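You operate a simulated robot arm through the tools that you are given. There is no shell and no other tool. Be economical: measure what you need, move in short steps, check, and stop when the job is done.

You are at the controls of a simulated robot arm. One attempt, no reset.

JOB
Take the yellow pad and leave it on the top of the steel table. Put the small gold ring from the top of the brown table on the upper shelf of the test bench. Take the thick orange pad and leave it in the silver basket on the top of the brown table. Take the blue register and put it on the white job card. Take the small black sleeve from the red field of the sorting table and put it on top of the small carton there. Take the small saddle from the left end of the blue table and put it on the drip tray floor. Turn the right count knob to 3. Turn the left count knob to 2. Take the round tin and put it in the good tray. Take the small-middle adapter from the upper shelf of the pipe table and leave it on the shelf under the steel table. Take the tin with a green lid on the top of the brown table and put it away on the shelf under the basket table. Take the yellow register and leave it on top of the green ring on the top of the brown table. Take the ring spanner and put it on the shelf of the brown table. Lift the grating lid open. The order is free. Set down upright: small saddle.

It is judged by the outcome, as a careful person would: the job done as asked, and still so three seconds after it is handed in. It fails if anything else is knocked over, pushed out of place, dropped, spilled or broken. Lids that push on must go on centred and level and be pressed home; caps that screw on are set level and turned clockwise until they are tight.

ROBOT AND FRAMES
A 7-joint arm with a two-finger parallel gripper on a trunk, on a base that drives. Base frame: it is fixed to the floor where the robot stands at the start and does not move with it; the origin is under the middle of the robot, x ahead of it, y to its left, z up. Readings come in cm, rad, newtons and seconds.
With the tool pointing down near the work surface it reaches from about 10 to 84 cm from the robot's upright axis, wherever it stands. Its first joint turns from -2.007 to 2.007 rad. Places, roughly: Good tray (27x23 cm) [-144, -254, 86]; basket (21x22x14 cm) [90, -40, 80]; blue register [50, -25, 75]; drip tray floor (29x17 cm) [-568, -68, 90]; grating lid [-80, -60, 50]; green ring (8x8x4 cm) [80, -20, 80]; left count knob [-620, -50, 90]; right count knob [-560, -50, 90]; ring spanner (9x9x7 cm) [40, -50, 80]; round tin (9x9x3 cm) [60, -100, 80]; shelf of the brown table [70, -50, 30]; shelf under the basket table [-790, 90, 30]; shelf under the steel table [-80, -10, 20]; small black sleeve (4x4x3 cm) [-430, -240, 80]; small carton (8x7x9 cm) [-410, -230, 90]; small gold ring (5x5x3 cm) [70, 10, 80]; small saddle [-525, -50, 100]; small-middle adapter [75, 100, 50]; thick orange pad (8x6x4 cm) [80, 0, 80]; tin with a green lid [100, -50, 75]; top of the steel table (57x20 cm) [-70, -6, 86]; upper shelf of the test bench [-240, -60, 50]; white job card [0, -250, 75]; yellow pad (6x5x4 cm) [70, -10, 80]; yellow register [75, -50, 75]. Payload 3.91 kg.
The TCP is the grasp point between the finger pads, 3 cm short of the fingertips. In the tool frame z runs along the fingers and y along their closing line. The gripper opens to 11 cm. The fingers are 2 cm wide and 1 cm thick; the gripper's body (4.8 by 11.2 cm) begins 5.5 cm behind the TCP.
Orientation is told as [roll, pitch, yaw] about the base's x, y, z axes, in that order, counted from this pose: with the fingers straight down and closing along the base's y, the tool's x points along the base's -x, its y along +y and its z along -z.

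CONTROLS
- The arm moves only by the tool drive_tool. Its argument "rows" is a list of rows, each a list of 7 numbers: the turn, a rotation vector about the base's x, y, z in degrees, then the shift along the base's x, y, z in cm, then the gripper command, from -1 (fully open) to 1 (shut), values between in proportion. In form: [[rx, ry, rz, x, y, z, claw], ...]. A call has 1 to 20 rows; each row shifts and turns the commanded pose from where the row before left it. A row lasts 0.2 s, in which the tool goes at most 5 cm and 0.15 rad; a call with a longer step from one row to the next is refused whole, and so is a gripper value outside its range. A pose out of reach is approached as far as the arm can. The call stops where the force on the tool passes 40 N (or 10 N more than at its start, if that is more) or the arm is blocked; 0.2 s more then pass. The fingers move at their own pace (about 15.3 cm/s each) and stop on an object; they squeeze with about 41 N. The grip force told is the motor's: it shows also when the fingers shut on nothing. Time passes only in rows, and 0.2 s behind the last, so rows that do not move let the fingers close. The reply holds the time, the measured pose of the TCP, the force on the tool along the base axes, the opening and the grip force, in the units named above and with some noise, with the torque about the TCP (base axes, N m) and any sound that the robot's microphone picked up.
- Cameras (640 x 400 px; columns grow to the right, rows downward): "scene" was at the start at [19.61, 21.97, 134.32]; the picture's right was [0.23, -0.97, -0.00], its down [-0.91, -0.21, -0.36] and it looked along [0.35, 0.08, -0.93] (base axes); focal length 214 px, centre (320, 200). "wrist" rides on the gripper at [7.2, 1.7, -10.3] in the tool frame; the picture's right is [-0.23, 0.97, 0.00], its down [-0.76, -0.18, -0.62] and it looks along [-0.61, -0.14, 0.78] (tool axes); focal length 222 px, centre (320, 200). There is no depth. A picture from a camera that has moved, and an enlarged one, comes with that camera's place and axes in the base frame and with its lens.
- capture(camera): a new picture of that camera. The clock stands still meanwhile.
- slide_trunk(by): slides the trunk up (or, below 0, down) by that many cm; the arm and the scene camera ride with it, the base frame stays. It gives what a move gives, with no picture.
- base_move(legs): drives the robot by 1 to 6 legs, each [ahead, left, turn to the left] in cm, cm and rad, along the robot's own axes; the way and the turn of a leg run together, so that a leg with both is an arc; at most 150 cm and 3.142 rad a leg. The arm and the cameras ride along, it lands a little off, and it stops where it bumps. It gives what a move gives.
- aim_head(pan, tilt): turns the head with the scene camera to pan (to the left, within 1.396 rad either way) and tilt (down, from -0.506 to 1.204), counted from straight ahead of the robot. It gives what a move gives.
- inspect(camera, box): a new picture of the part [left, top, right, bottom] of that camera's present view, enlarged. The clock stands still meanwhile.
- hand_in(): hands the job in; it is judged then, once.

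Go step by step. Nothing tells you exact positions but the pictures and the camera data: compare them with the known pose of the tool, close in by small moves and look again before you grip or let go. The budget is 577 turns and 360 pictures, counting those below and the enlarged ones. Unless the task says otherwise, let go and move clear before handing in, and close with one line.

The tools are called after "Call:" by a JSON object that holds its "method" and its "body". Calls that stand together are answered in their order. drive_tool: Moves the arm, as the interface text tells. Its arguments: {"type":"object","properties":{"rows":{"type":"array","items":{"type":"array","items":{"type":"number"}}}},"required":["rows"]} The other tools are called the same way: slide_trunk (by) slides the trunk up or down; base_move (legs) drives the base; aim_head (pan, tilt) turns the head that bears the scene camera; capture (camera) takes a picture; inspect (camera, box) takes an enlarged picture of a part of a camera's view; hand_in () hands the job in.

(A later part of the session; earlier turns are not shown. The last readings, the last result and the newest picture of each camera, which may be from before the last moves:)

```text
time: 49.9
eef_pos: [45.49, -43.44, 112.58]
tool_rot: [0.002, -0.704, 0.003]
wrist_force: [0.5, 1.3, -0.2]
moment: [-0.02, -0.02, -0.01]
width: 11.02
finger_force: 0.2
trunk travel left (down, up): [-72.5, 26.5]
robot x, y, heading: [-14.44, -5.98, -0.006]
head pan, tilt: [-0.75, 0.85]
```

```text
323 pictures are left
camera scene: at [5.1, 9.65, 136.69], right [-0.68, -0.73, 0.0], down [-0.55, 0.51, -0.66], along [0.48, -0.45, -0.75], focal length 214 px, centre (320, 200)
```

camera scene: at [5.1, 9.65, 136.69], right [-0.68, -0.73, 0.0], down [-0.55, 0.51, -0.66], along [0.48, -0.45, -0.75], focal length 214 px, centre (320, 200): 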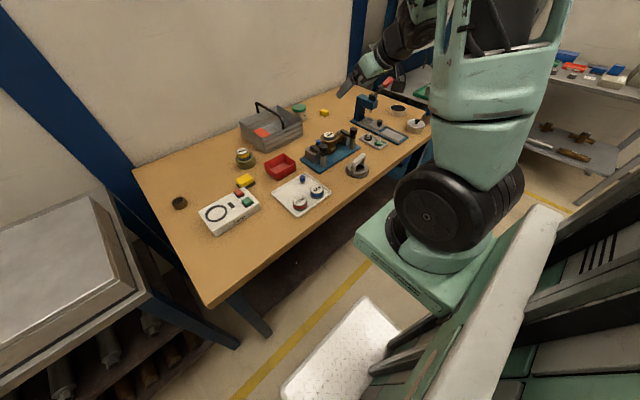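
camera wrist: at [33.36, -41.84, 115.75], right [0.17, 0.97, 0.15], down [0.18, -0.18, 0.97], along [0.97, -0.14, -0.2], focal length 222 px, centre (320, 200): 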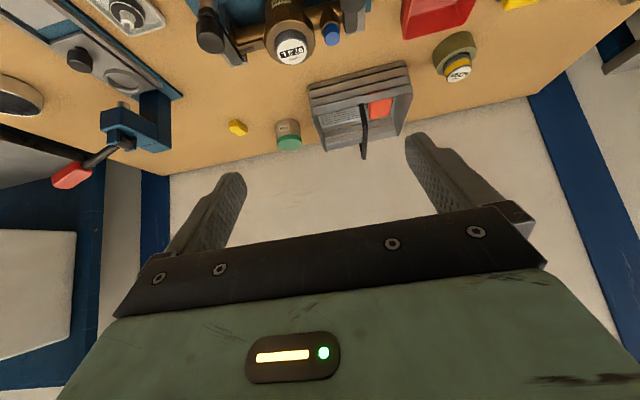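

Call:
{"method": "inspect", "body": {"camera": "scene", "box": [308, 130, 404, 190]}}

Call:
{"method": "drive_tool", "body": {"rows": [[0, 0, 0, -3, -0.5, -3, -1], [0, 0, 0, -3, -0.5, -3, -1], [0, 0, 0, -3, -0.5, -3, -1], [0, 0, 0, -2, 0, -3, -1], [0, 0, 0, -2, 0, -3, -1], [0, 0, 0, 0, 0, -3, -1], [0, 0, 0, 0, 0, -3, -1]]}}

Call:
{"method": "capture", "body": {"camera": "wrist"}}

```text
6.67 times, centred on (356, 160) of scene
camera zoom: at [5.1, 9.65, 136.69], right [-0.68, -0.73, 0.0], down [-0.55, 0.51, -0.66], along [0.48, -0.45, -0.75], focal length 1430 px, centre (80, 467)
```

zoom: 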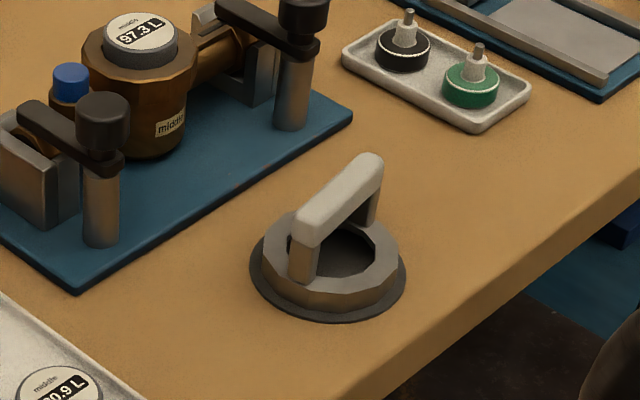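

```text
time: 51.5
eef_pos: [32.22, -44.94, 91.51]
tool_rot: [0.0, -0.706, 0.004]
wrist_force: [-0.2, 0.5, -0.7]
moment: [-0.02, -0.01, -0.01]
width: 11.0
finger_force: 0.1
trunk travel left (down, up): [-72.5, 26.5]
robot x, y, heading: [-14.71, -5.62, -0.004]
head pan, tilt: [-0.75, 0.85]
```

```text
321 pictures are left
camera wrist: at [20.14, -43.11, 94.79], right [0.17, 0.97, 0.15], down [0.18, -0.18, 0.97], along [0.97, -0.14, -0.2], focal length 222 px, centre (320, 200)
```

wrist: 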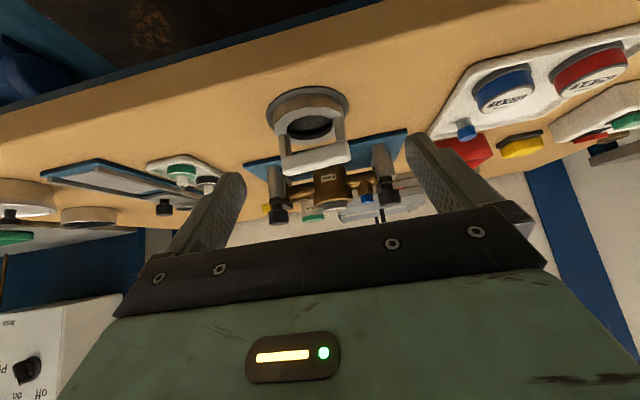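

The spanner centre is near (42, −46). I'll line up y and approach along the tilted tool axis.

Call:
{"method": "drive_tool", "body": {"rows": [[0, 0, 0, 2, -1, 0, -1], [0, 0, 0, 2, 0, -2, -1], [0, 0, 0, 2, 0, -2.4, -1]]}}

Call:
{"method": "capture", "body": {"camera": "wrist"}}

Call:
{"method": "inspect", "body": {"camera": "scene", "box": [308, 130, 404, 190]}}

```text
time: 52.3
eef_pos: [38.24, -45.79, 87.23]
tool_rot: [0.004, -0.702, 0.003]
wrist_force: [-1.2, -0.7, -0.5]
moment: [0.04, 0.01, 0.01]
width: 11.01
finger_force: 0.2
trunk travel left (down, up): [-72.5, 26.5]
robot x, y, heading: [-14.48, -5.29, -0.005]
head pan, tilt: [-0.75, 0.85]
```

```text
320 pictures are left
camera wrist: at [26.15, -44.13, 90.43], right [0.17, 0.97, 0.15], down [0.18, -0.18, 0.97], along [0.97, -0.14, -0.2], focal length 222 px, centre (320, 200)
```

wrist: 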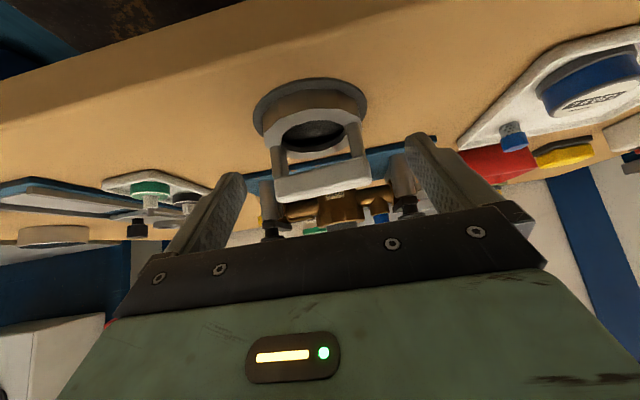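

```text
6.67 times, centred on (356, 160) of scene
camera zoom: at [5.07, 9.65, 136.7], right [-0.69, -0.73, 0.0], down [-0.55, 0.52, -0.66], along [0.48, -0.45, -0.75], focal length 1430 px, centre (80, 467)
```

zoom: 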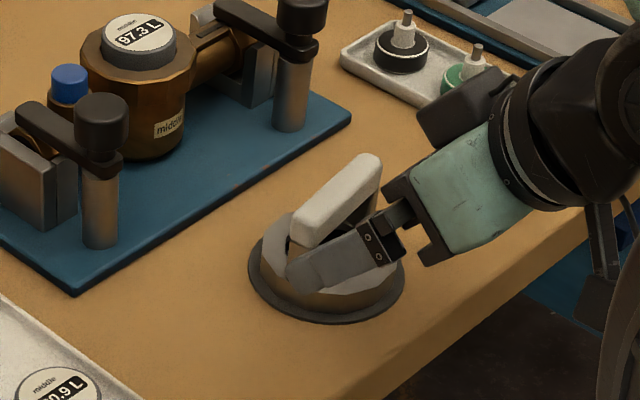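

Call:
{"method": "drive_tool", "body": {"rows": [[0, 0, 0, 1.5, 0.1, -1.8, -1], [0, 0, 0, 1.5, 0, -1.8, -1], [0, 0, 0, 0, 0, 0, -0.6]]}}

Call:
{"method": "capture", "body": {"camera": "wrist"}}

Call:
{"method": "inspect", "body": {"camera": "scene", "box": [308, 130, 404, 190]}}

```text
time: 53.1
eef_pos: [41.21, -45.73, 83.54]
tool_rot: [0.003, -0.703, 0.002]
wrist_force: [0.7, -1.2, 0.2]
moment: [-0.11, -0.03, -0.01]
width: 8.9
finger_force: 1.0
trunk travel left (down, up): [-72.5, 26.5]
robot x, y, heading: [-15.01, -5.61, -0.009]
head pan, tilt: [-0.75, 0.85]
```

```text
318 pictures are left
camera wrist: at [29.22, -44.02, 86.77], right [0.17, 0.97, 0.15], down [0.18, -0.18, 0.97], along [0.97, -0.14, -0.2], focal length 222 px, centre (320, 200)
```

wrist: 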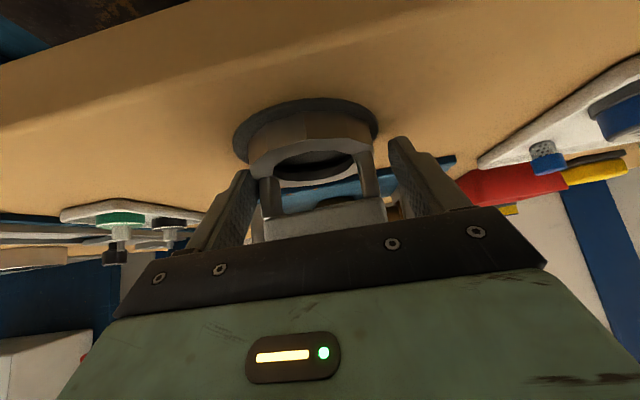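

```text
6.67 times, centred on (356, 160) of scene
camera zoom: at [5.1, 9.63, 136.69], right [-0.69, -0.73, 0.0], down [-0.55, 0.52, -0.66], along [0.48, -0.45, -0.75], focal length 1430 px, centre (80, 467)
```

zoom: 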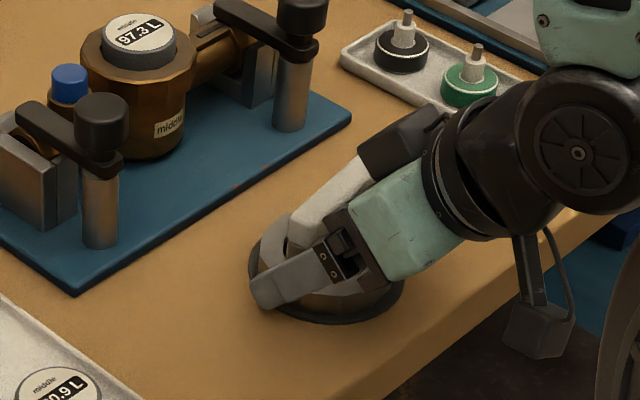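

Call:
{"method": "drive_tool", "body": {"rows": [[0, 0, 0, 0, 0, 0, 0], [0, 0, 0, 0, 0, 0, 0.5], [0, 0, 0, 0, 0, 0, 1], [0, 0, 0, 0, 0, 0, 1]]}}

Call:
{"method": "capture", "body": {"camera": "wrist"}}

Call:
{"method": "inspect", "body": {"camera": "scene", "box": [308, 130, 404, 190]}}

```text
time: 54.1
eef_pos: [41.34, -45.76, 83.62]
tool_rot: [0.002, -0.703, 0.002]
wrist_force: [0.3, 0.1, -0.1]
moment: [-0.02, -0.01, 0.01]
width: 8.04
finger_force: 41.3
trunk travel left (down, up): [-72.5, 26.5]
robot x, y, heading: [-14.69, -5.97, -0.009]
head pan, tilt: [-0.75, 0.85]
```

```text
316 pictures are left
camera wrist: at [29.19, -44.0, 86.78], right [0.17, 0.97, 0.15], down [0.18, -0.18, 0.97], along [0.97, -0.14, -0.2], focal length 222 px, centre (320, 200)
```

wrist: 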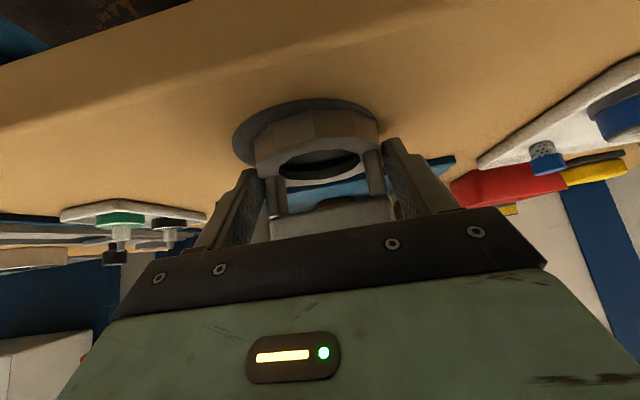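

```text
6.67 times, centred on (356, 160) of scene
camera zoom: at [5.11, 9.64, 136.69], right [-0.69, -0.73, 0.0], down [-0.55, 0.52, -0.66], along [0.48, -0.45, -0.75], focal length 1430 px, centre (80, 467)
```

zoom: 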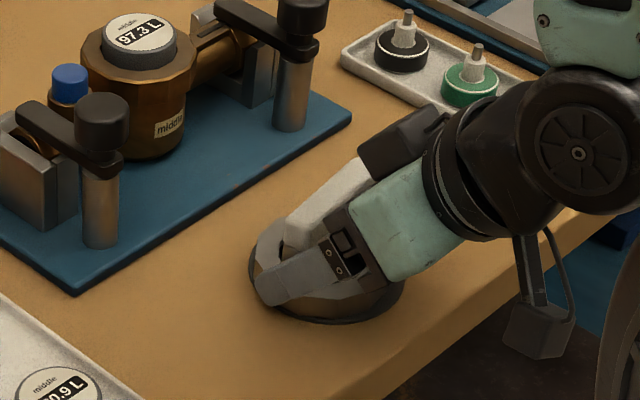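

Gripped at 8.0 cm. Lifting slightly to check the hold.

Call:
{"method": "drive_tool", "body": {"rows": [[0, 0, 0, 0, 0, 1, 1], [0, 0, 0, 0, 0, 1.5, 1], [0, 0, 0, 0, 0, 2.5, 1], [0, 0, 0, 0, 0, 2.5, 1], [0, 0, 0, 0, 0, 0, 1]]}}

Call:
{"method": "capture", "body": {"camera": "wrist"}}

Call:
{"method": "inspect", "body": {"camera": "scene", "box": [308, 120, 404, 180]}}

```text
time: 55.3
eef_pos: [41.19, -45.61, 90.9]
tool_rot: [0.001, -0.702, 0.002]
wrist_force: [0.2, -0.6, -1.9]
moment: [-0.02, 0.01, -0.02]
width: 8.05
finger_force: 40.9
trunk travel left (down, up): [-72.5, 26.5]
robot x, y, heading: [-14.72, -5.5, -0.008]
head pan, tilt: [-0.75, 0.85]
```

```text
314 pictures are left
camera wrist: at [29.15, -43.91, 94.21], right [0.17, 0.97, 0.15], down [0.18, -0.18, 0.97], along [0.97, -0.14, -0.2], focal length 222 px, centre (320, 200)
```

wrist: 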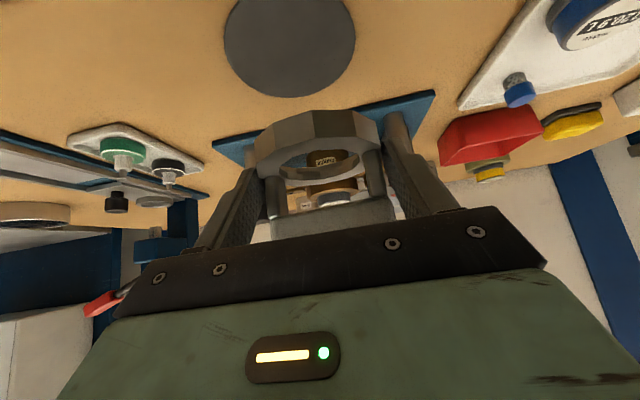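

```text
6.67 times, centred on (356, 150) of scene
camera zoom: at [5.12, 9.63, 136.69], right [-0.69, -0.73, 0.0], down [-0.55, 0.52, -0.66], along [0.48, -0.45, -0.75], focal length 1430 px, centre (80, 533)
```

zoom: 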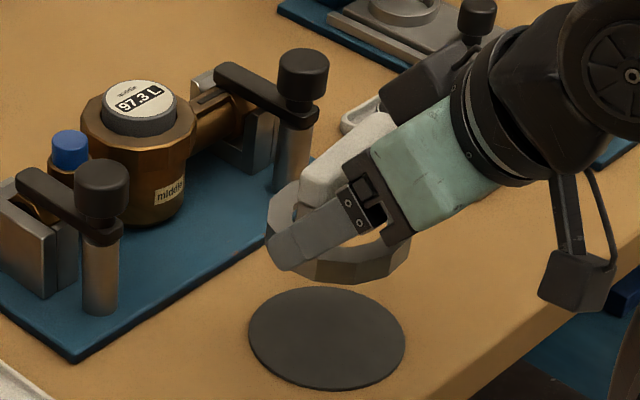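

Only the spanner came along (the dark disc is a mat). Before lowering I'll raise the arm and turn the robot left to see what is behind it.

Call:
{"method": "drive_tool", "body": {"rows": [[0, 0, 0, 0, 0, 5, 1], [0, 0, 0, 0, 0, 5, 1], [0, 0, 0, 0, 0, 5, 1], [0, 0, 0, 0, 0, 5, 1], [0, 0, 0, 0, 0, 5, 1]]}}

Call:
{"method": "base_move", "body": {"legs": [[0, 0, 1.571]]}}

Call:
{"method": "aim_head", "body": {"pan": 1.39, "tilt": 0.6}}

Call:
{"method": "capture", "body": {"camera": "scene"}}

Call:
{"method": "aim_head", "body": {"pan": 0.6, "tilt": 0.6}}

Call:
{"method": "capture", "body": {"camera": "scene"}}

```text
time: 56.5
eef_pos: [41.09, -45.81, 116.2]
tool_rot: [0.002, -0.704, 0.001]
wrist_force: [0.7, -0.3, -2.9]
moment: [0.02, 0.02, -0.01]
width: 8.03
finger_force: 40.7
trunk travel left (down, up): [-72.5, 26.5]
robot x, y, heading: [-14.94, -5.55, 0.0]
head pan, tilt: [-0.75, 0.85]
```

```text
time: 60.7
eef_pos: [25.06, 50.44, 116.21]
tool_rot: [0.001, -0.704, 1.578]
wrist_force: [-0.4, 0.4, -1.8]
moment: [-0.01, 0.04, -0.02]
width: 8.06
finger_force: 41.0
trunk travel left (down, up): [-72.5, 26.5]
robot x, y, heading: [-14.93, -5.66, 1.571]
head pan, tilt: [-0.75, 0.85]
```

```text
time: 62.8
eef_pos: [25.13, 50.44, 116.08]
tool_rot: [0.0, -0.703, 1.578]
wrist_force: [-0.3, 0.8, -2.5]
moment: [-0.07, 0.01, 0.01]
width: 8.07
finger_force: 41.1
trunk travel left (down, up): [-72.5, 26.5]
robot x, y, heading: [-15.07, -5.56, 1.572]
head pan, tilt: [1.389, 0.6]
```

```text
312 pictures are left
camera scene: at [-44.07, 10.4, 138.78], right [0.18, 0.98, 0.0], down [0.56, -0.1, -0.83], along [-0.81, 0.15, -0.56], focal length 214 px, centre (320, 200)
```

scene: 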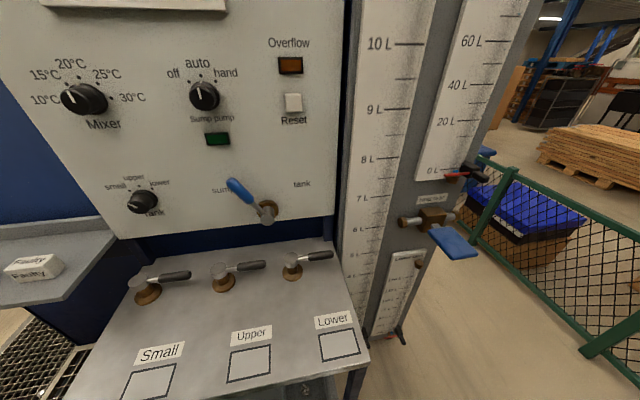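

```text
time: 63.9
eef_pos: [25.15, 50.5, 116.17]
tool_rot: [0.001, -0.703, 1.579]
wrist_force: [-0.1, -0.5, -1.9]
moment: [-0.04, 0.03, 0.0]
width: 8.05
finger_force: 41.0
trunk travel left (down, up): [-72.5, 26.5]
robot x, y, heading: [-14.65, -5.54, 1.571]
head pan, tilt: [0.6, 0.6]
```

```text
311 pictures are left
camera scene: at [-40.38, 16.09, 138.78], right [0.82, 0.57, 0.0], down [0.32, -0.47, -0.83], along [-0.47, 0.68, -0.56], focal length 214 px, centre (320, 200)
```

scene: 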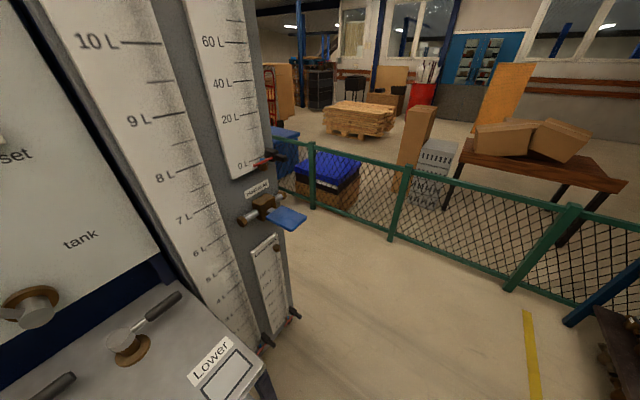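

Behind is the steel table (front edge x≈−58). I'll use this sideways stance: brown table to the robot's right, and insert the spanner sideways. Reposition base, then turn the tool toward +x.

Call:
{"method": "base_move", "body": {"legs": [[-32, 8, 0]]}}

Call:
{"method": "drive_tool", "body": {"rows": [[0, 0, -8, 0, 0, 0, 1], [0, 0, -8, 0, 0, 0, 1], [0, 0, -8, 0, 0, 0, 1], [0, 0, -8, 0, 0, 0, 1], [0, 0, -8, 0, 0, 0, 1], [0, 0, -8, 0, 0, 0, 1], [0, 0, -8, 0, 0, 0, 1], [0, 0, -8, 0, -4, 0, 1], [0, 0, -8, 0, -4, 0, 1], [0, 0, -8, 0, -4, 0, 1], [0, 0, -8, 0, -4, 0, 1], [0, 0, -2, 0, -4, 0, 1], [0, 0, 0, 0, -4, 0, 1], [0, 0, 0, 0, -4, 0, 1], [0, 0, 0, 0, -4, 0, 1], [0, 0, 0, 0, -4, 0, 1], [0, 0, 0, 0, -4, 0, 1]]}}

Call:
{"method": "aim_head", "body": {"pan": -1.2, "tilt": 0.8}}

Call:
{"method": "capture", "body": {"camera": "scene"}}

```text
time: 66.1
eef_pos: [17.13, 18.56, 116.14]
tool_rot: [0.0, -0.704, 1.572]
wrist_force: [0.3, -0.6, -2.1]
moment: [-0.03, -0.01, 0.0]
width: 8.06
finger_force: 40.7
trunk travel left (down, up): [-72.5, 26.5]
robot x, y, heading: [-23.33, -37.38, 1.566]
head pan, tilt: [0.6, 0.6]
```

```text
time: 69.7
eef_pos: [21.01, -18.93, 119.13]
tool_rot: [0.006, -0.676, 0.093]
wrist_force: [0.2, -0.2, -2.3]
moment: [-0.05, -0.01, -0.02]
width: 8.04
finger_force: 41.2
out of reach, approached as far as the arm can: row 6, 11, 12, 13, 14, 15
trunk travel left (down, up): [-72.5, 26.5]
robot x, y, heading: [-23.32, -37.11, 1.566]
head pan, tilt: [0.6, 0.6]
```

```text
time: 71.5
eef_pos: [20.97, -19.03, 119.18]
tool_rot: [0.006, -0.674, 0.09]
wrist_force: [-0.3, 0.1, -2.7]
moment: [0.0, 0.05, 0.02]
width: 8.03
finger_force: 40.9
trunk travel left (down, up): [-72.5, 26.5]
robot x, y, heading: [-23.18, -37.22, 1.571]
head pan, tilt: [-1.201, 0.799]
```

```text
310 pictures are left
camera scene: at [-36.05, -19.85, 137.1], right [0.36, -0.93, 0.0], down [-0.67, -0.26, -0.7], along [0.65, 0.25, -0.72], focal length 214 px, centre (320, 200)
```

scene: 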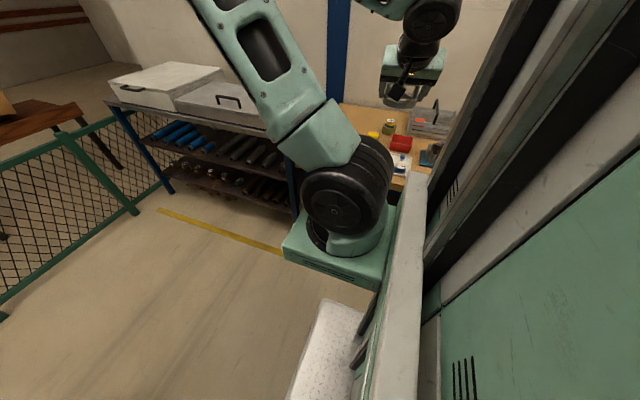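

Trunk down 50 cm with the arm folded in front of the table.

Call:
{"method": "slide_trunk", "body": {"by": -50}}

Call:
{"method": "aim_head", "body": {"pan": -1.2, "tilt": 0.4}}

Call:
{"method": "capture", "body": {"camera": "scene"}}

Call:
{"method": "capture", "body": {"camera": "wrist"}}

```text
refused: -50 is not a number from -40 to 40
```

```text
time: 72.3
eef_pos: [20.96, -19.07, 119.07]
tool_rot: [0.009, -0.673, 0.088]
wrist_force: [0.3, 0.5, -2.3]
moment: [0.01, 0.03, 0.02]
width: 8.03
finger_force: 41.3
trunk travel left (down, up): [-72.5, 26.5]
robot x, y, heading: [-23.24, -37.33, 1.563]
head pan, tilt: [-1.201, 0.4]
```

```text
309 pictures are left
camera scene: at [-34.93, -19.42, 140.6], right [0.36, -0.93, 0.0], down [-0.36, -0.14, -0.92], along [0.86, 0.33, -0.39], focal length 214 px, centre (320, 200)
```

scene: 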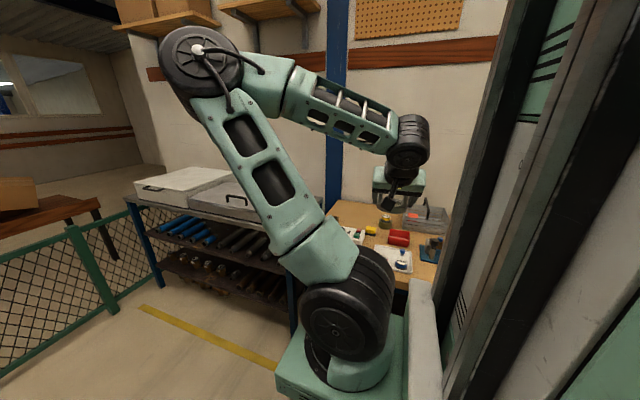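

```text
308 pictures are left
camera wrist: at [8.94, -18.42, 122.69], right [0.09, 0.99, 0.15], down [0.22, -0.16, 0.96], along [0.97, -0.05, -0.23], focal length 222 px, centre (320, 200)
```

wrist: 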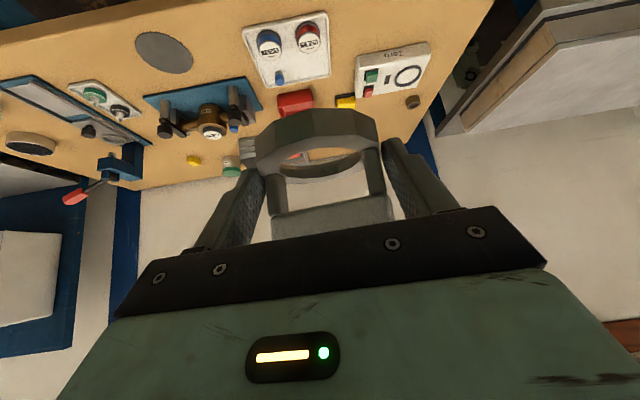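

Call:
{"method": "slide_trunk", "body": {"by": -40}}

Call:
{"method": "slide_trunk", "body": {"by": -20}}

Call:
{"method": "capture", "body": {"camera": "scene"}}

Call:
{"method": "capture", "body": {"camera": "wrist"}}

```text
time: 76.2
eef_pos: [20.97, -19.03, 79.07]
tool_rot: [0.006, -0.673, 0.091]
wrist_force: [0.7, -0.2, -1.8]
moment: [0.02, 0.07, 0.01]
width: 8.02
finger_force: 40.9
trunk travel left (down, up): [-32.5, 66.5]
robot x, y, heading: [-22.94, -37.19, 1.565]
head pan, tilt: [-1.201, 0.4]
```

```text
time: 78.3
eef_pos: [21.04, -19.1, 59.12]
tool_rot: [0.008, -0.673, 0.088]
wrist_force: [-0.2, -0.6, -3.2]
moment: [0.0, 0.01, 0.02]
width: 8.02
finger_force: 40.5
trunk travel left (down, up): [-12.5, 86.5]
robot x, y, heading: [-22.99, -36.99, 1.565]
head pan, tilt: [-1.201, 0.4]
```

```text
307 pictures are left
camera scene: at [-34.94, -19.43, 80.61], right [0.36, -0.93, 0.0], down [-0.36, -0.14, -0.92], along [0.86, 0.33, -0.39], focal length 214 px, centre (320, 200)
```

scene: 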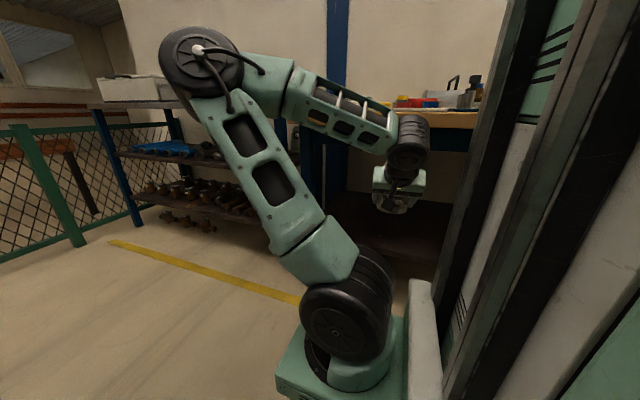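

```text
306 pictures are left
camera wrist: at [8.93, -18.45, 62.7], right [0.09, 0.99, 0.15], down [0.22, -0.16, 0.96], along [0.97, -0.05, -0.23], focal length 222 px, centre (320, 200)
```

wrist: 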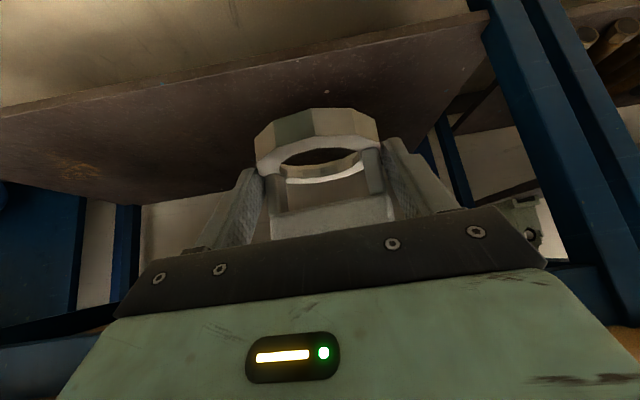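

The shelf front edge is at x≈40 and z≈30. Extending the spanner over it, well above first.

Call:
{"method": "drive_tool", "body": {"rows": [[0, 0, 0, 4, -0.5, -2, 1], [0, 0, 0, 4, -0.5, -2, 1], [0, 0, 0, 4, -0.5, -2, 1], [0, 0, 0, 4, -0.5, -2, 1], [0, 0, 0, 4, -0.5, -2, 1], [0, 0, 0, 4, -0.5, -2, 1], [0, 0, 0, 3, -0.5, -1, 1]]}}

Call:
{"method": "capture", "body": {"camera": "scene"}}

Call:
{"method": "capture", "body": {"camera": "wrist"}}

```text
time: 79.9
eef_pos: [48.19, -22.43, 46.13]
tool_rot: [0.006, -0.675, 0.089]
wrist_force: [0.4, 0.7, -3.0]
moment: [-0.02, 0.04, -0.01]
width: 8.04
finger_force: 40.6
trunk travel left (down, up): [-12.5, 86.5]
robot x, y, heading: [-23.18, -37.29, 1.565]
head pan, tilt: [-1.201, 0.4]
```

```text
305 pictures are left
camera scene: at [-34.94, -19.43, 80.61], right [0.36, -0.93, 0.0], down [-0.36, -0.14, -0.92], along [0.86, 0.33, -0.39], focal length 214 px, centre (320, 200)
```

scene: 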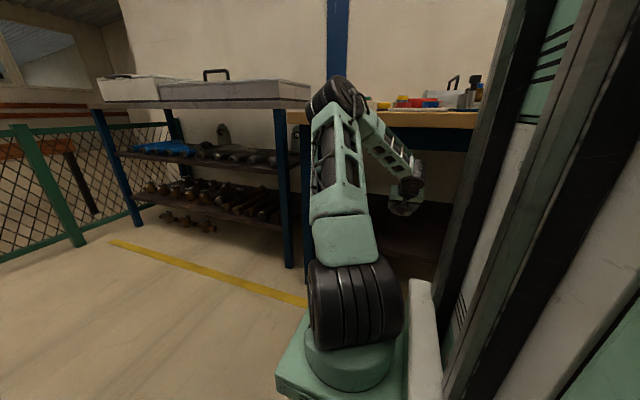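

```text
304 pictures are left
camera wrist: at [36.06, -21.88, 49.72], right [0.09, 0.99, 0.15], down [0.22, -0.16, 0.96], along [0.97, -0.05, -0.23], focal length 222 px, centre (320, 200)
```

wrist: 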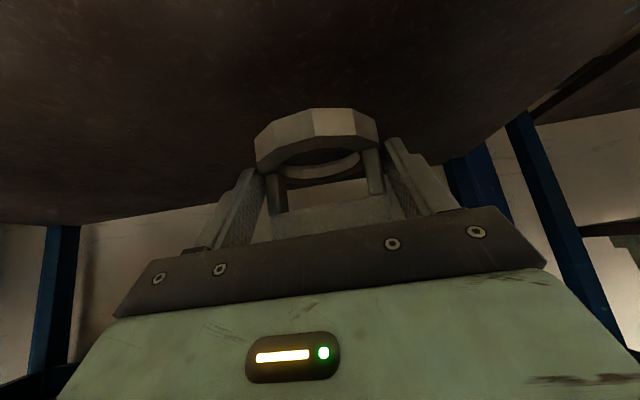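

The ring is already over the shelf by 5 cm, so I'll lower with the trunk, keeping the arm shape.

Call:
{"method": "drive_tool", "body": {"rows": [[0, -1.6, 0, 1, 0, 0, 1]]}}

Call:
{"method": "slide_trunk", "body": {"by": -10.5}}

Call:
{"method": "capture", "body": {"camera": "wrist"}}

Call:
{"method": "capture", "body": {"camera": "scene"}}

```text
time: 80.3
eef_pos: [49.01, -22.44, 46.12]
tool_rot: [0.003, -0.702, 0.091]
wrist_force: [0.2, 0.5, -2.2]
moment: [-0.02, 0.01, -0.01]
width: 8.02
finger_force: 41.0
trunk travel left (down, up): [-12.5, 86.5]
robot x, y, heading: [-23.21, -37.03, 1.568]
head pan, tilt: [-1.201, 0.4]
```

```text
time: 81.7
eef_pos: [49.01, -22.42, 35.59]
tool_rot: [0.004, -0.702, 0.09]
wrist_force: [1.0, -0.3, -2.8]
moment: [0.02, 0.04, 0.01]
width: 8.03
finger_force: 41.1
trunk travel left (down, up): [-2.0, 97.0]
robot x, y, heading: [-22.92, -37.47, 1.565]
head pan, tilt: [-1.201, 0.4]
```

```text
303 pictures are left
camera wrist: at [36.83, -21.86, 38.87], right [0.08, 0.99, 0.15], down [0.19, -0.16, 0.97], along [0.98, -0.05, -0.21], focal length 222 px, centre (320, 200)
```

wrist: 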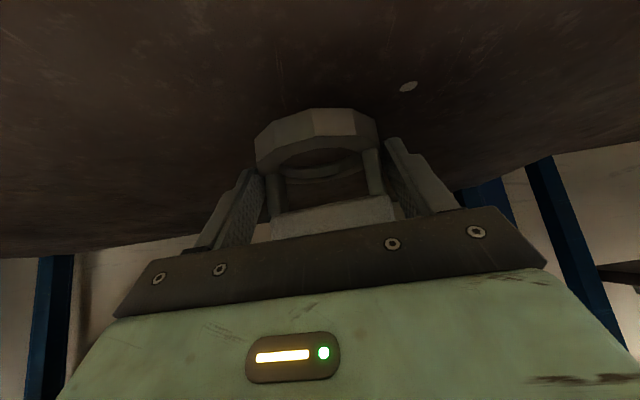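

```text
302 pictures are left
camera scene: at [-34.94, -19.43, 70.11], right [0.36, -0.93, 0.0], down [-0.36, -0.14, -0.92], along [0.86, 0.33, -0.39], focal length 214 px, centre (320, 200)
```

scene: 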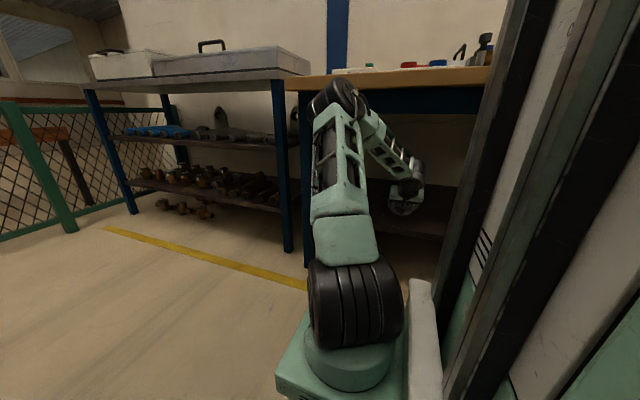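

Not yet in contact. Lowering in small steps until the shelf carries the spanner.

Call:
{"method": "drive_tool", "body": {"rows": [[0, 0, 0, 0, 0, -0.7, 1], [0, 0, 0, 0, 0, -0.5, 1], [0, 0, 0, 0, 0, -0.4, 1], [0, 0, 0, 0, 0, -0.4, 1]]}}

```text
time: 82.7
eef_pos: [49.08, -22.46, 33.57]
tool_rot: [0.003, -0.701, 0.091]
wrist_force: [0.2, 0.3, -2.4]
moment: [-0.07, 0.04, -0.02]
width: 8.06
finger_force: 41.0
trunk travel left (down, up): [-2.0, 97.0]
robot x, y, heading: [-23.11, -36.96, 1.569]
head pan, tilt: [-1.201, 0.4]
```

Call:
{"method": "drive_tool", "body": {"rows": [[0, 0, 0, 0, 0, -0.5, 1], [0, 0, 0, 0, 0, -0.5, 1], [0, 0, 0, 0, 0, -0.4, 1]]}}

Call:
{"method": "capture", "body": {"camera": "wrist"}}

```text
time: 83.6
eef_pos: [49.33, -22.5, 32.75]
tool_rot: [0.005, -0.713, 0.089]
wrist_force: [-6.5, 2.2, 17.5]
moment: [-0.09, 0.67, -0.04]
width: 8.04
finger_force: 41.0
trunk travel left (down, up): [-2.0, 97.0]
robot x, y, heading: [-23.56, -37.34, 1.563]
head pan, tilt: [-1.201, 0.4]
stopped in row 3: the force on the tool passed its limit at 42 N (the readings are from after the stop); the commanded pose is now the measured one
```

```text
301 pictures are left
camera wrist: at [37.05, -21.91, 35.83], right [0.08, 0.98, 0.15], down [0.18, -0.17, 0.97], along [0.98, -0.05, -0.19], focal length 222 px, centre (320, 200)
```

wrist: 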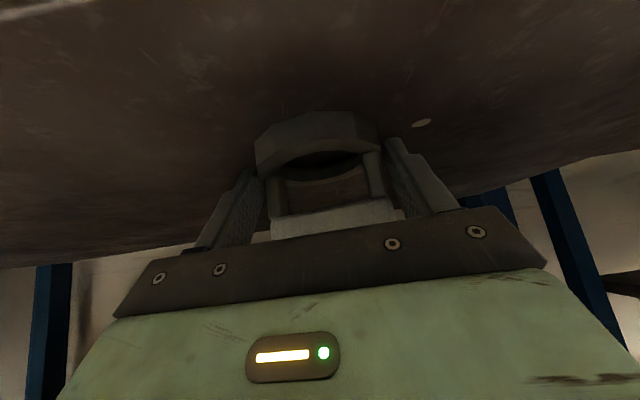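

Contact made. Opening and withdrawing along the tool axis.

Call:
{"method": "drive_tool", "body": {"rows": [[0, 0, 0, 0, 0, 0.2, 0.3], [0, 0, 0, 0, 0, 0, -1], [0, 0, 0, 0, 0, 0, -1], [0, 0, 0, -1.3, 0, 1.5, -1], [0, 0, 0, -2.6, 0, 3, -1], [0, 0, 0, -2.6, 0, 3, -1], [0, 0, 0, -3.5, 0, 2.5, -1], [0, 0, 0, -4, 0, 2, -1], [0, 0, 0, -4, 0, 2, -1]]}}

Call:
{"method": "capture", "body": {"camera": "wrist"}}

```text
time: 85.6
eef_pos: [31.38, -22.35, 46.63]
tool_rot: [0.004, -0.711, 0.09]
wrist_force: [0.4, 0.1, 0.0]
moment: [-0.03, -0.01, -0.01]
width: 11.0
finger_force: 0.1
trunk travel left (down, up): [-2.0, 97.0]
robot x, y, heading: [-23.2, -36.98, 1.566]
head pan, tilt: [-1.201, 0.4]
```

```text
300 pictures are left
camera wrist: at [19.13, -21.88, 49.79], right [0.08, 0.98, 0.15], down [0.19, -0.17, 0.97], along [0.98, -0.05, -0.2], focal length 222 px, centre (320, 200)
```

wrist: 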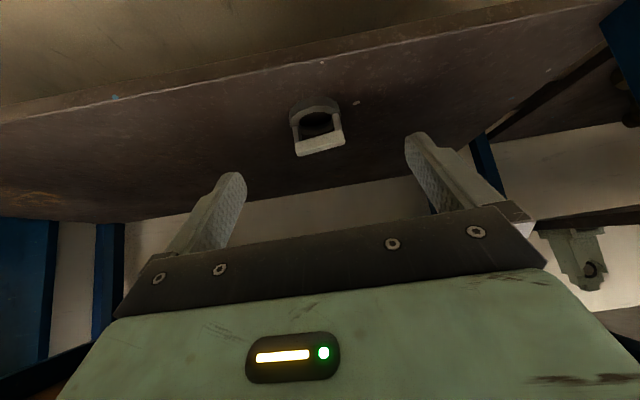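

The spanner is upright on the shelf. Next is the adapter on the pipe table: retract, then drive along to it.

Call:
{"method": "drive_tool", "body": {"rows": [[0, 0, 0, -3, 1, 4, -1], [0, 0, 0, -3, 1, 4, -1], [0, 0, 0, -3, 1, 4, -1], [0, 0, 0, -2, 0, 4, -1]]}}

Call:
{"method": "slide_trunk", "body": {"by": 30}}

Call:
{"method": "base_move", "body": {"legs": [[60, 0, 0]]}}

Call:
{"method": "aim_head", "body": {"pan": -0.9, "tilt": 0.5}}

Call:
{"method": "capture", "body": {"camera": "scene"}}

```text
refused: row 1 steps farther than a row can; nothing moved
```

```text
time: 88.6
eef_pos: [31.29, -22.45, 76.65]
tool_rot: [0.004, -0.712, 0.09]
wrist_force: [-0.1, 1.4, 0.2]
moment: [0.0, -0.01, 0.01]
width: 10.99
finger_force: 0.0
trunk travel left (down, up): [-32.0, 67.0]
robot x, y, heading: [-22.95, -37.57, 1.564]
head pan, tilt: [-1.201, 0.4]
```

```text
time: 92.0
eef_pos: [31.39, 37.34, 76.69]
tool_rot: [0.005, -0.711, 0.098]
wrist_force: [0.5, -0.2, -0.2]
moment: [0.0, -0.02, 0.02]
width: 11.0
finger_force: 0.1
trunk travel left (down, up): [-32.0, 67.0]
robot x, y, heading: [-22.75, 22.15, 1.573]
head pan, tilt: [-1.201, 0.4]
```

```text
time: 92.8
eef_pos: [31.43, 37.4, 76.67]
tool_rot: [0.005, -0.711, 0.097]
wrist_force: [0.9, 0.0, 0.4]
moment: [0.01, 0.0, -0.01]
width: 10.99
finger_force: 0.1
trunk travel left (down, up): [-32.0, 67.0]
robot x, y, heading: [-23.19, 22.42, 1.572]
head pan, tilt: [-0.901, 0.499]
```

```text
299 pictures are left
camera scene: at [-36.5, 42.22, 99.19], right [0.62, -0.78, 0.0], down [-0.37, -0.3, -0.88], along [0.69, 0.55, -0.48], focal length 214 px, centre (320, 200)
```

scene: 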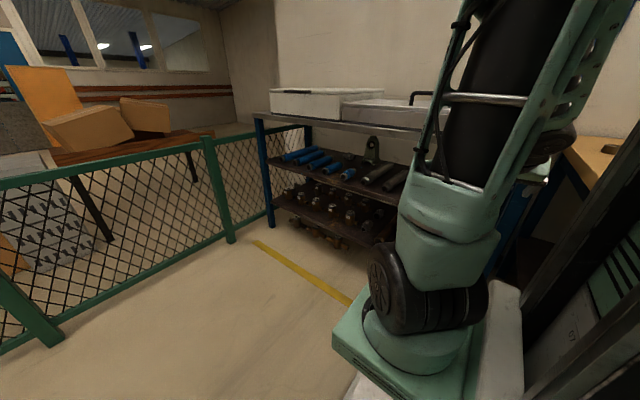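

Call:
{"method": "inspect", "body": {"camera": "scene", "box": [260, 120, 420, 220]}}

```text
4.00 times, centred on (340, 170) of scene
camera zoom: at [-36.5, 42.22, 99.19], right [0.62, -0.78, 0.0], down [-0.37, -0.3, -0.88], along [0.69, 0.55, -0.48], focal length 858 px, centre (240, 320)
```

zoom: 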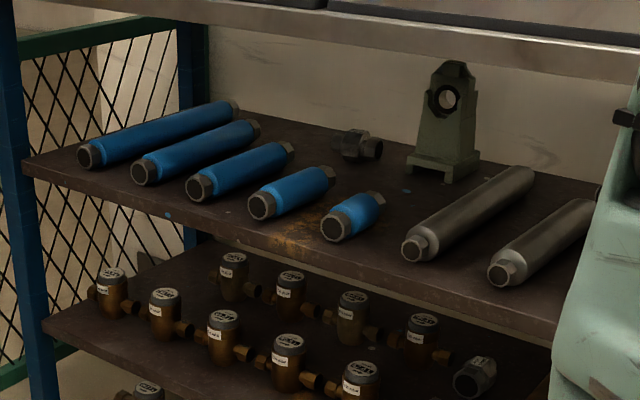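

Call:
{"method": "base_move", "body": {"legs": [[45, 0, 0]]}}

Call:
{"method": "capture", "body": {"camera": "wrist"}}

Call:
{"method": "aim_head", "body": {"pan": -1.3, "tilt": 0.5}}

Call:
{"method": "capture", "body": {"camera": "scene"}}

```text
time: 95.5
eef_pos: [30.97, 83.23, 76.78]
tool_rot: [0.004, -0.71, 0.104]
wrist_force: [-0.4, 0.7, 0.5]
moment: [-0.02, -0.02, -0.01]
width: 11.01
finger_force: 0.1
trunk travel left (down, up): [-32.0, 67.0]
robot x, y, heading: [-23.39, 68.01, 1.578]
head pan, tilt: [-0.901, 0.499]
```

```text
297 pictures are left
camera wrist: at [18.81, 83.6, 79.81], right [0.07, 0.99, 0.15], down [0.19, -0.16, 0.97], along [0.98, -0.04, -0.2], focal length 222 px, centre (320, 200)
```

wrist: 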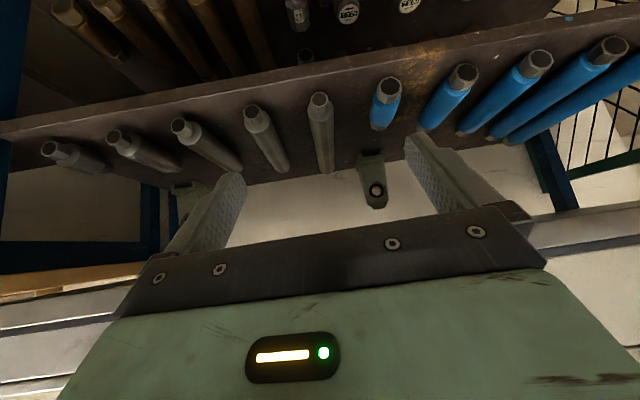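

```text
time: 96.4
eef_pos: [31.1, 83.08, 76.66]
tool_rot: [0.003, -0.712, 0.103]
wrist_force: [0.4, 0.2, -0.7]
moment: [-0.01, 0.03, 0.0]
width: 11.0
finger_force: 0.1
trunk travel left (down, up): [-32.0, 67.0]
robot x, y, heading: [-23.47, 67.67, 1.58]
head pan, tilt: [-1.3, 0.499]
```

```text
296 pictures are left
camera scene: at [-35.2, 84.43, 99.19], right [0.28, -0.96, 0.0], down [-0.46, -0.13, -0.88], along [0.84, 0.24, -0.48], focal length 214 px, centre (320, 200)
```

scene: 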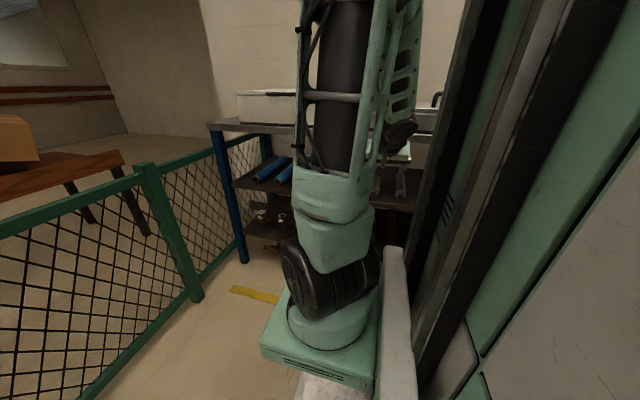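

Call:
{"method": "drive_tool", "body": {"rows": [[0, 0, 0, -1, 4.5, -1, -1], [0, 0, 0, -1, 4.5, -1, -1], [0, 0, 0, -1, 4.5, -1, -1], [0, 0, 0, -1, 4.5, -1, -1], [0, -6, 0, 0, 0, -1, -1], [0, -6, 0, 0, 0, -1, -1]]}}

Call:
{"method": "capture", "body": {"camera": "wrist"}}

```text
time: 97.8
eef_pos: [29.07, 102.06, 71.62]
tool_rot: [-0.032, -0.918, 0.13]
wrist_force: [0.2, 0.1, 0.2]
moment: [0.02, -0.01, -0.03]
width: 10.99
finger_force: 0.1
out of reach, approached as far as the arm can: row 6
trunk travel left (down, up): [-32.0, 67.0]
robot x, y, heading: [-23.3, 67.43, 1.577]
head pan, tilt: [-1.3, 0.499]
```

```text
295 pictures are left
camera wrist: at [16.37, 102.48, 72.07], right [0.03, 0.99, 0.16], down [-0.02, -0.16, 0.99], along [1.0, -0.04, 0.01], focal length 222 px, centre (320, 200)
```

wrist: 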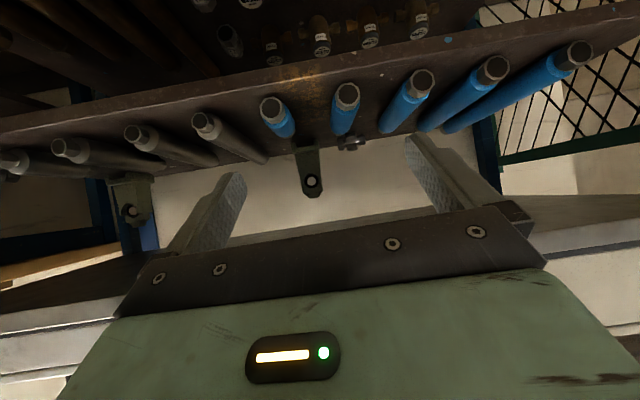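

Call:
{"method": "inspect", "body": {"camera": "wrist", "box": [250, 60, 410, 160]}}

Call:
{"method": "inspect", "body": {"camera": "wrist", "box": [0, 100, 200, 225]}}

```text
4.00 times, centred on (330, 110) of wrist
camera zoom: at [16.37, 102.48, 72.07], right [0.03, 0.99, 0.16], down [-0.02, -0.16, 0.99], along [1.0, -0.04, 0.01], focal length 888 px, centre (280, 560)
```

zoom: 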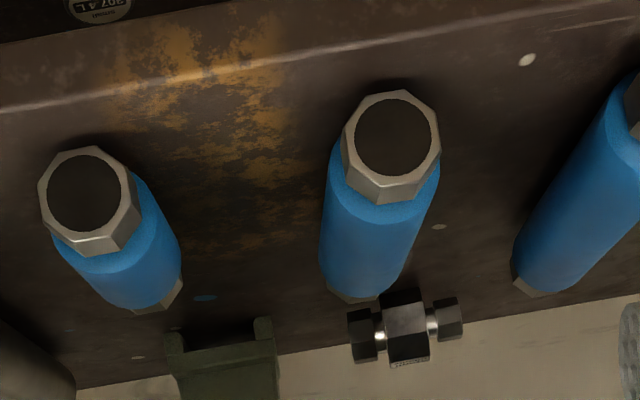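

```text
3.20 times, centred on (100, 162) of wrist
camera zoom: at [16.37, 102.48, 72.07], right [0.03, 0.99, 0.16], down [-0.02, -0.16, 0.99], along [1.0, -0.04, 0.01], focal length 711 px, centre (1024, 320)
```

zoom: 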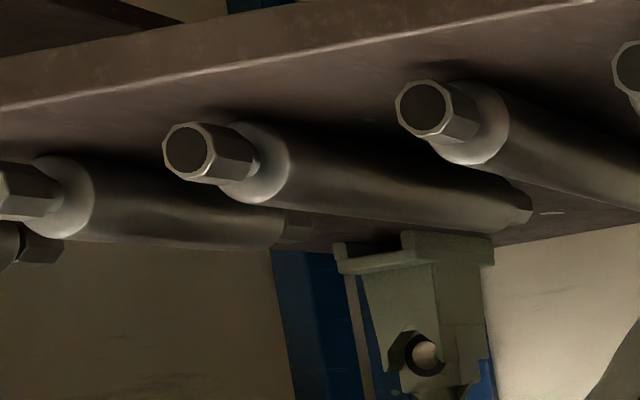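

The adapter lies at the back of the upper shelf near (80, 111, 58), behind a blue spool. I'll reach in with the tool pointing ahead, camera side up. First a better stance and a half roll of the tool.

Call:
{"method": "base_move", "body": {"legs": [[10, 8, 0]]}}

Call:
{"method": "drive_tool", "body": {"rows": [[6.35, 0.8, -4.86, 0, 0, 0, -1], [6.35, 0.8, -4.86, 0, 0, 0, -1], [6.35, 0.8, -4.86, 0, 0, 0, -1], [6.35, 0.8, -4.86, 0, 0, 0, -1], [6.35, 0.8, -4.86, 0, 0, 0, -1], [6.35, 0.8, -4.86, 0, 0, 0, -1], [6.35, 0.8, -4.86, 0, 0, 0, -1], [6.35, 0.8, -4.86, 0, 0, 0, -1], [6.35, 0.8, -4.86, 0, 0, 0, -1], [6.35, 0.8, -4.86, 0, 0, 0, -1], [6.35, 0.8, -4.86, 0, 0, 0, -1]]}}

```text
time: 99.0
eef_pos: [21.32, 111.87, 71.63]
tool_rot: [-0.031, -0.917, 0.127]
wrist_force: [0.3, 0.1, -0.1]
moment: [0.01, -0.02, -0.01]
width: 11.0
finger_force: 0.1
trunk travel left (down, up): [-32.0, 67.0]
robot x, y, heading: [-31.09, 77.62, 1.58]
head pan, tilt: [-1.3, 0.499]
```

```text
time: 101.7
eef_pos: [26.5, 112.86, 70.45]
tool_rot: [0.649, -0.125, -1.321]
wrist_force: [0.2, -0.6, 0.3]
moment: [0.0, -0.03, 0.0]
width: 11.01
finger_force: 0.0
out of reach, approached as far as the arm can: row 4, 5, 6, 7, 8, 9, 10, 11
trunk travel left (down, up): [-32.0, 67.0]
robot x, y, heading: [-31.41, 77.51, 1.576]
head pan, tilt: [-1.3, 0.499]
stopped in row 11: the arm was blocked; the commanded pose is now the measured one
```

Call:
{"method": "capture", "body": {"camera": "scene"}}

Call:
{"method": "capture", "body": {"camera": "wrist"}}

```text
292 pictures are left
camera scene: at [-43.04, 94.35, 99.19], right [0.27, -0.96, 0.0], down [-0.46, -0.13, -0.88], along [0.84, 0.24, -0.48], focal length 214 px, centre (320, 200)
```

scene: 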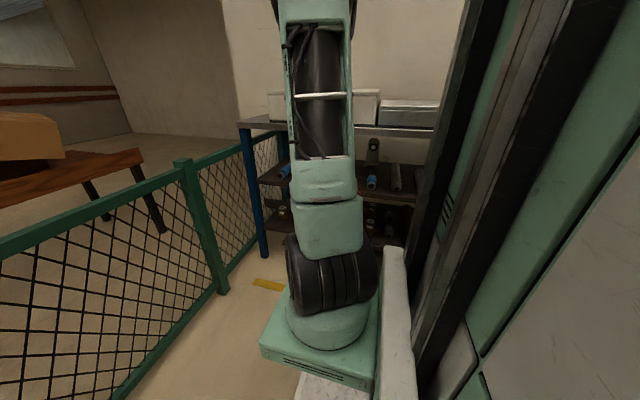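

```text
291 pictures are left
camera wrist: at [19.75, 119.81, 78.71], right [0.79, 0.04, 0.61], down [-0.33, -0.81, 0.48], along [0.52, -0.58, -0.63], focal length 222 px, centre (320, 200)
```

wrist: 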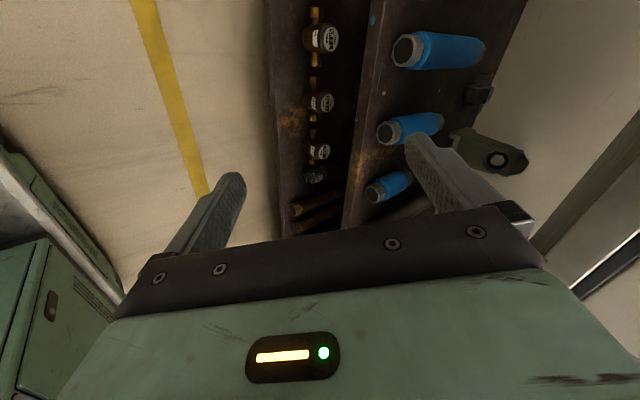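

The roll stalled because the arm is folded too tightly here. I'll raise the trunk and do the roll with the arm extended above the pipe table's lids.

Call:
{"method": "slide_trunk", "body": {"by": 40}}

Call:
{"method": "drive_tool", "body": {"rows": [[0, 0, 0, 4, 0, 2, -1], [0, 0, 0, 4, 0, 2, -1], [0, 0, 0, 4, 0, 2, -1], [0, 0, 0, 4, 0, 2, -1], [0, 0, 0, 4, 0, 1, -1], [0, 0, 0, 4, 0, 0, -1], [0, 0, 0, 4, 0, 0, -1]]}}

Call:
{"method": "drive_tool", "body": {"rows": [[6.35, 0.8, -4.86, 0, 0, 0, -1], [6.35, 0.8, -4.86, 0, 0, 0, -1], [6.35, 0.8, -4.86, 0, 0, 0, -1], [6.35, 0.8, -4.86, 0, 0, 0, -1], [6.35, 0.8, -4.86, 0, 0, 0, -1], [6.35, 0.8, -4.86, 0, 0, 0, -1]]}}

Call:
{"method": "capture", "body": {"camera": "wrist"}}

```text
time: 105.5
eef_pos: [26.51, 112.87, 110.42]
tool_rot: [0.646, -0.127, -1.322]
wrist_force: [-0.2, 1.3, -1.1]
moment: [-0.01, 0.0, 0.01]
width: 10.99
finger_force: 0.0
trunk travel left (down, up): [-72.0, 27.0]
robot x, y, heading: [-31.39, 77.21, 1.578]
head pan, tilt: [-1.3, 0.499]
```

```text
time: 107.1
eef_pos: [54.66, 112.84, 119.43]
tool_rot: [0.649, -0.125, -1.321]
wrist_force: [-0.2, -0.2, 0.2]
moment: [-0.01, 0.0, -0.01]
width: 11.0
finger_force: 0.0
trunk travel left (down, up): [-72.0, 27.0]
robot x, y, heading: [-30.87, 77.49, 1.573]
head pan, tilt: [-1.3, 0.499]
```

```text
time: 108.5
eef_pos: [54.43, 112.99, 119.35]
tool_rot: [0.548, 0.532, -1.872]
wrist_force: [-0.2, 0.0, 0.2]
moment: [-0.03, -0.02, 0.03]
width: 11.0
finger_force: 0.0
trunk travel left (down, up): [-72.0, 27.0]
robot x, y, heading: [-31.16, 77.3, 1.582]
head pan, tilt: [-1.3, 0.499]
```

```text
290 pictures are left
camera wrist: at [51.16, 115.37, 131.48], right [0.66, -0.68, 0.32], down [-0.72, -0.7, -0.01], along [0.23, -0.23, -0.95], focal length 222 px, centre (320, 200)
```

wrist: 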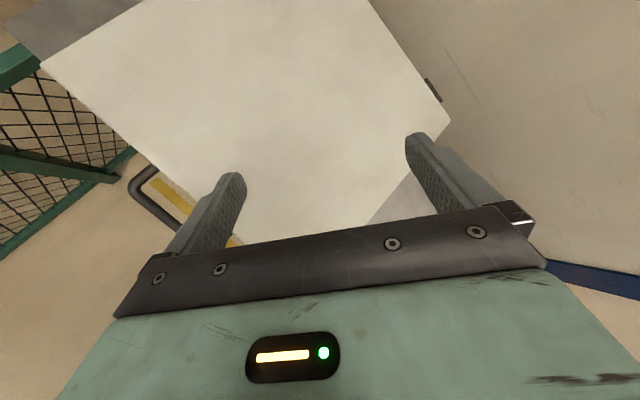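

The roll works here. I'll finish turning to the desired orientation (pointing +x and 25° down, camera up).

Call:
{"method": "drive_tool", "body": {"rows": [[4.75, -1.84, -5.79, 0, 0, 0, -1], [4.75, -1.84, -5.79, 0, 0, 0, -1], [4.75, -1.84, -5.79, 0, 0, 0, -1], [4.75, -1.84, -5.79, 0, 0, 0, -1], [4.75, -1.84, -5.79, 0, 0, 0, -1], [4.75, -1.84, -5.79, 0, 0, 0, -1], [4.75, -1.84, -5.79, 0, 0, 0, -1], [4.75, -1.84, -5.79, 0, 0, 0, -1]]}}

Call:
{"method": "capture", "body": {"camera": "wrist"}}

Call:
{"method": "capture", "body": {"camera": "scene"}}

```text
time: 110.3
eef_pos: [54.46, 112.79, 119.39]
tool_rot: [0.001, 1.133, 3.139]
wrist_force: [0.7, 0.6, -0.6]
moment: [0.0, 0.02, 0.01]
width: 11.0
finger_force: 0.0
trunk travel left (down, up): [-72.0, 27.0]
robot x, y, heading: [-30.92, 77.34, 1.58]
head pan, tilt: [-1.3, 0.499]
```

```text
289 pictures are left
camera wrist: at [48.22, 111.18, 130.39], right [-0.1, -0.97, -0.21], down [-0.89, 0.18, -0.43], along [0.45, 0.14, -0.88], focal length 222 px, centre (320, 200)
```

wrist: 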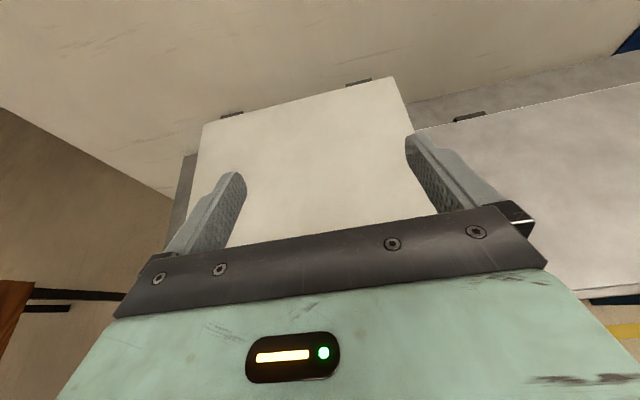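

```text
288 pictures are left
camera scene: at [-43.03, 94.35, 139.19], right [0.27, -0.96, 0.0], down [-0.46, -0.13, -0.88], along [0.84, 0.24, -0.48], focal length 214 px, centre (320, 200)
```

scene: 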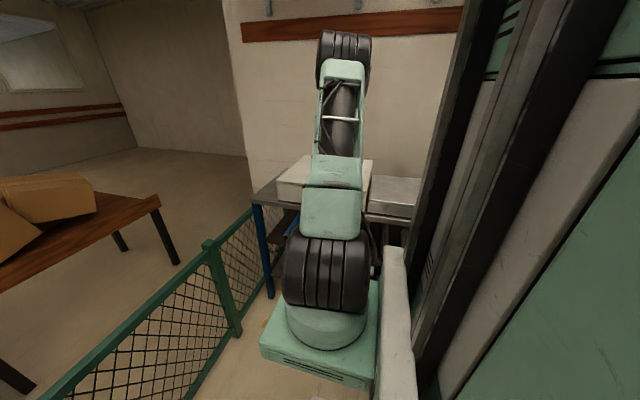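

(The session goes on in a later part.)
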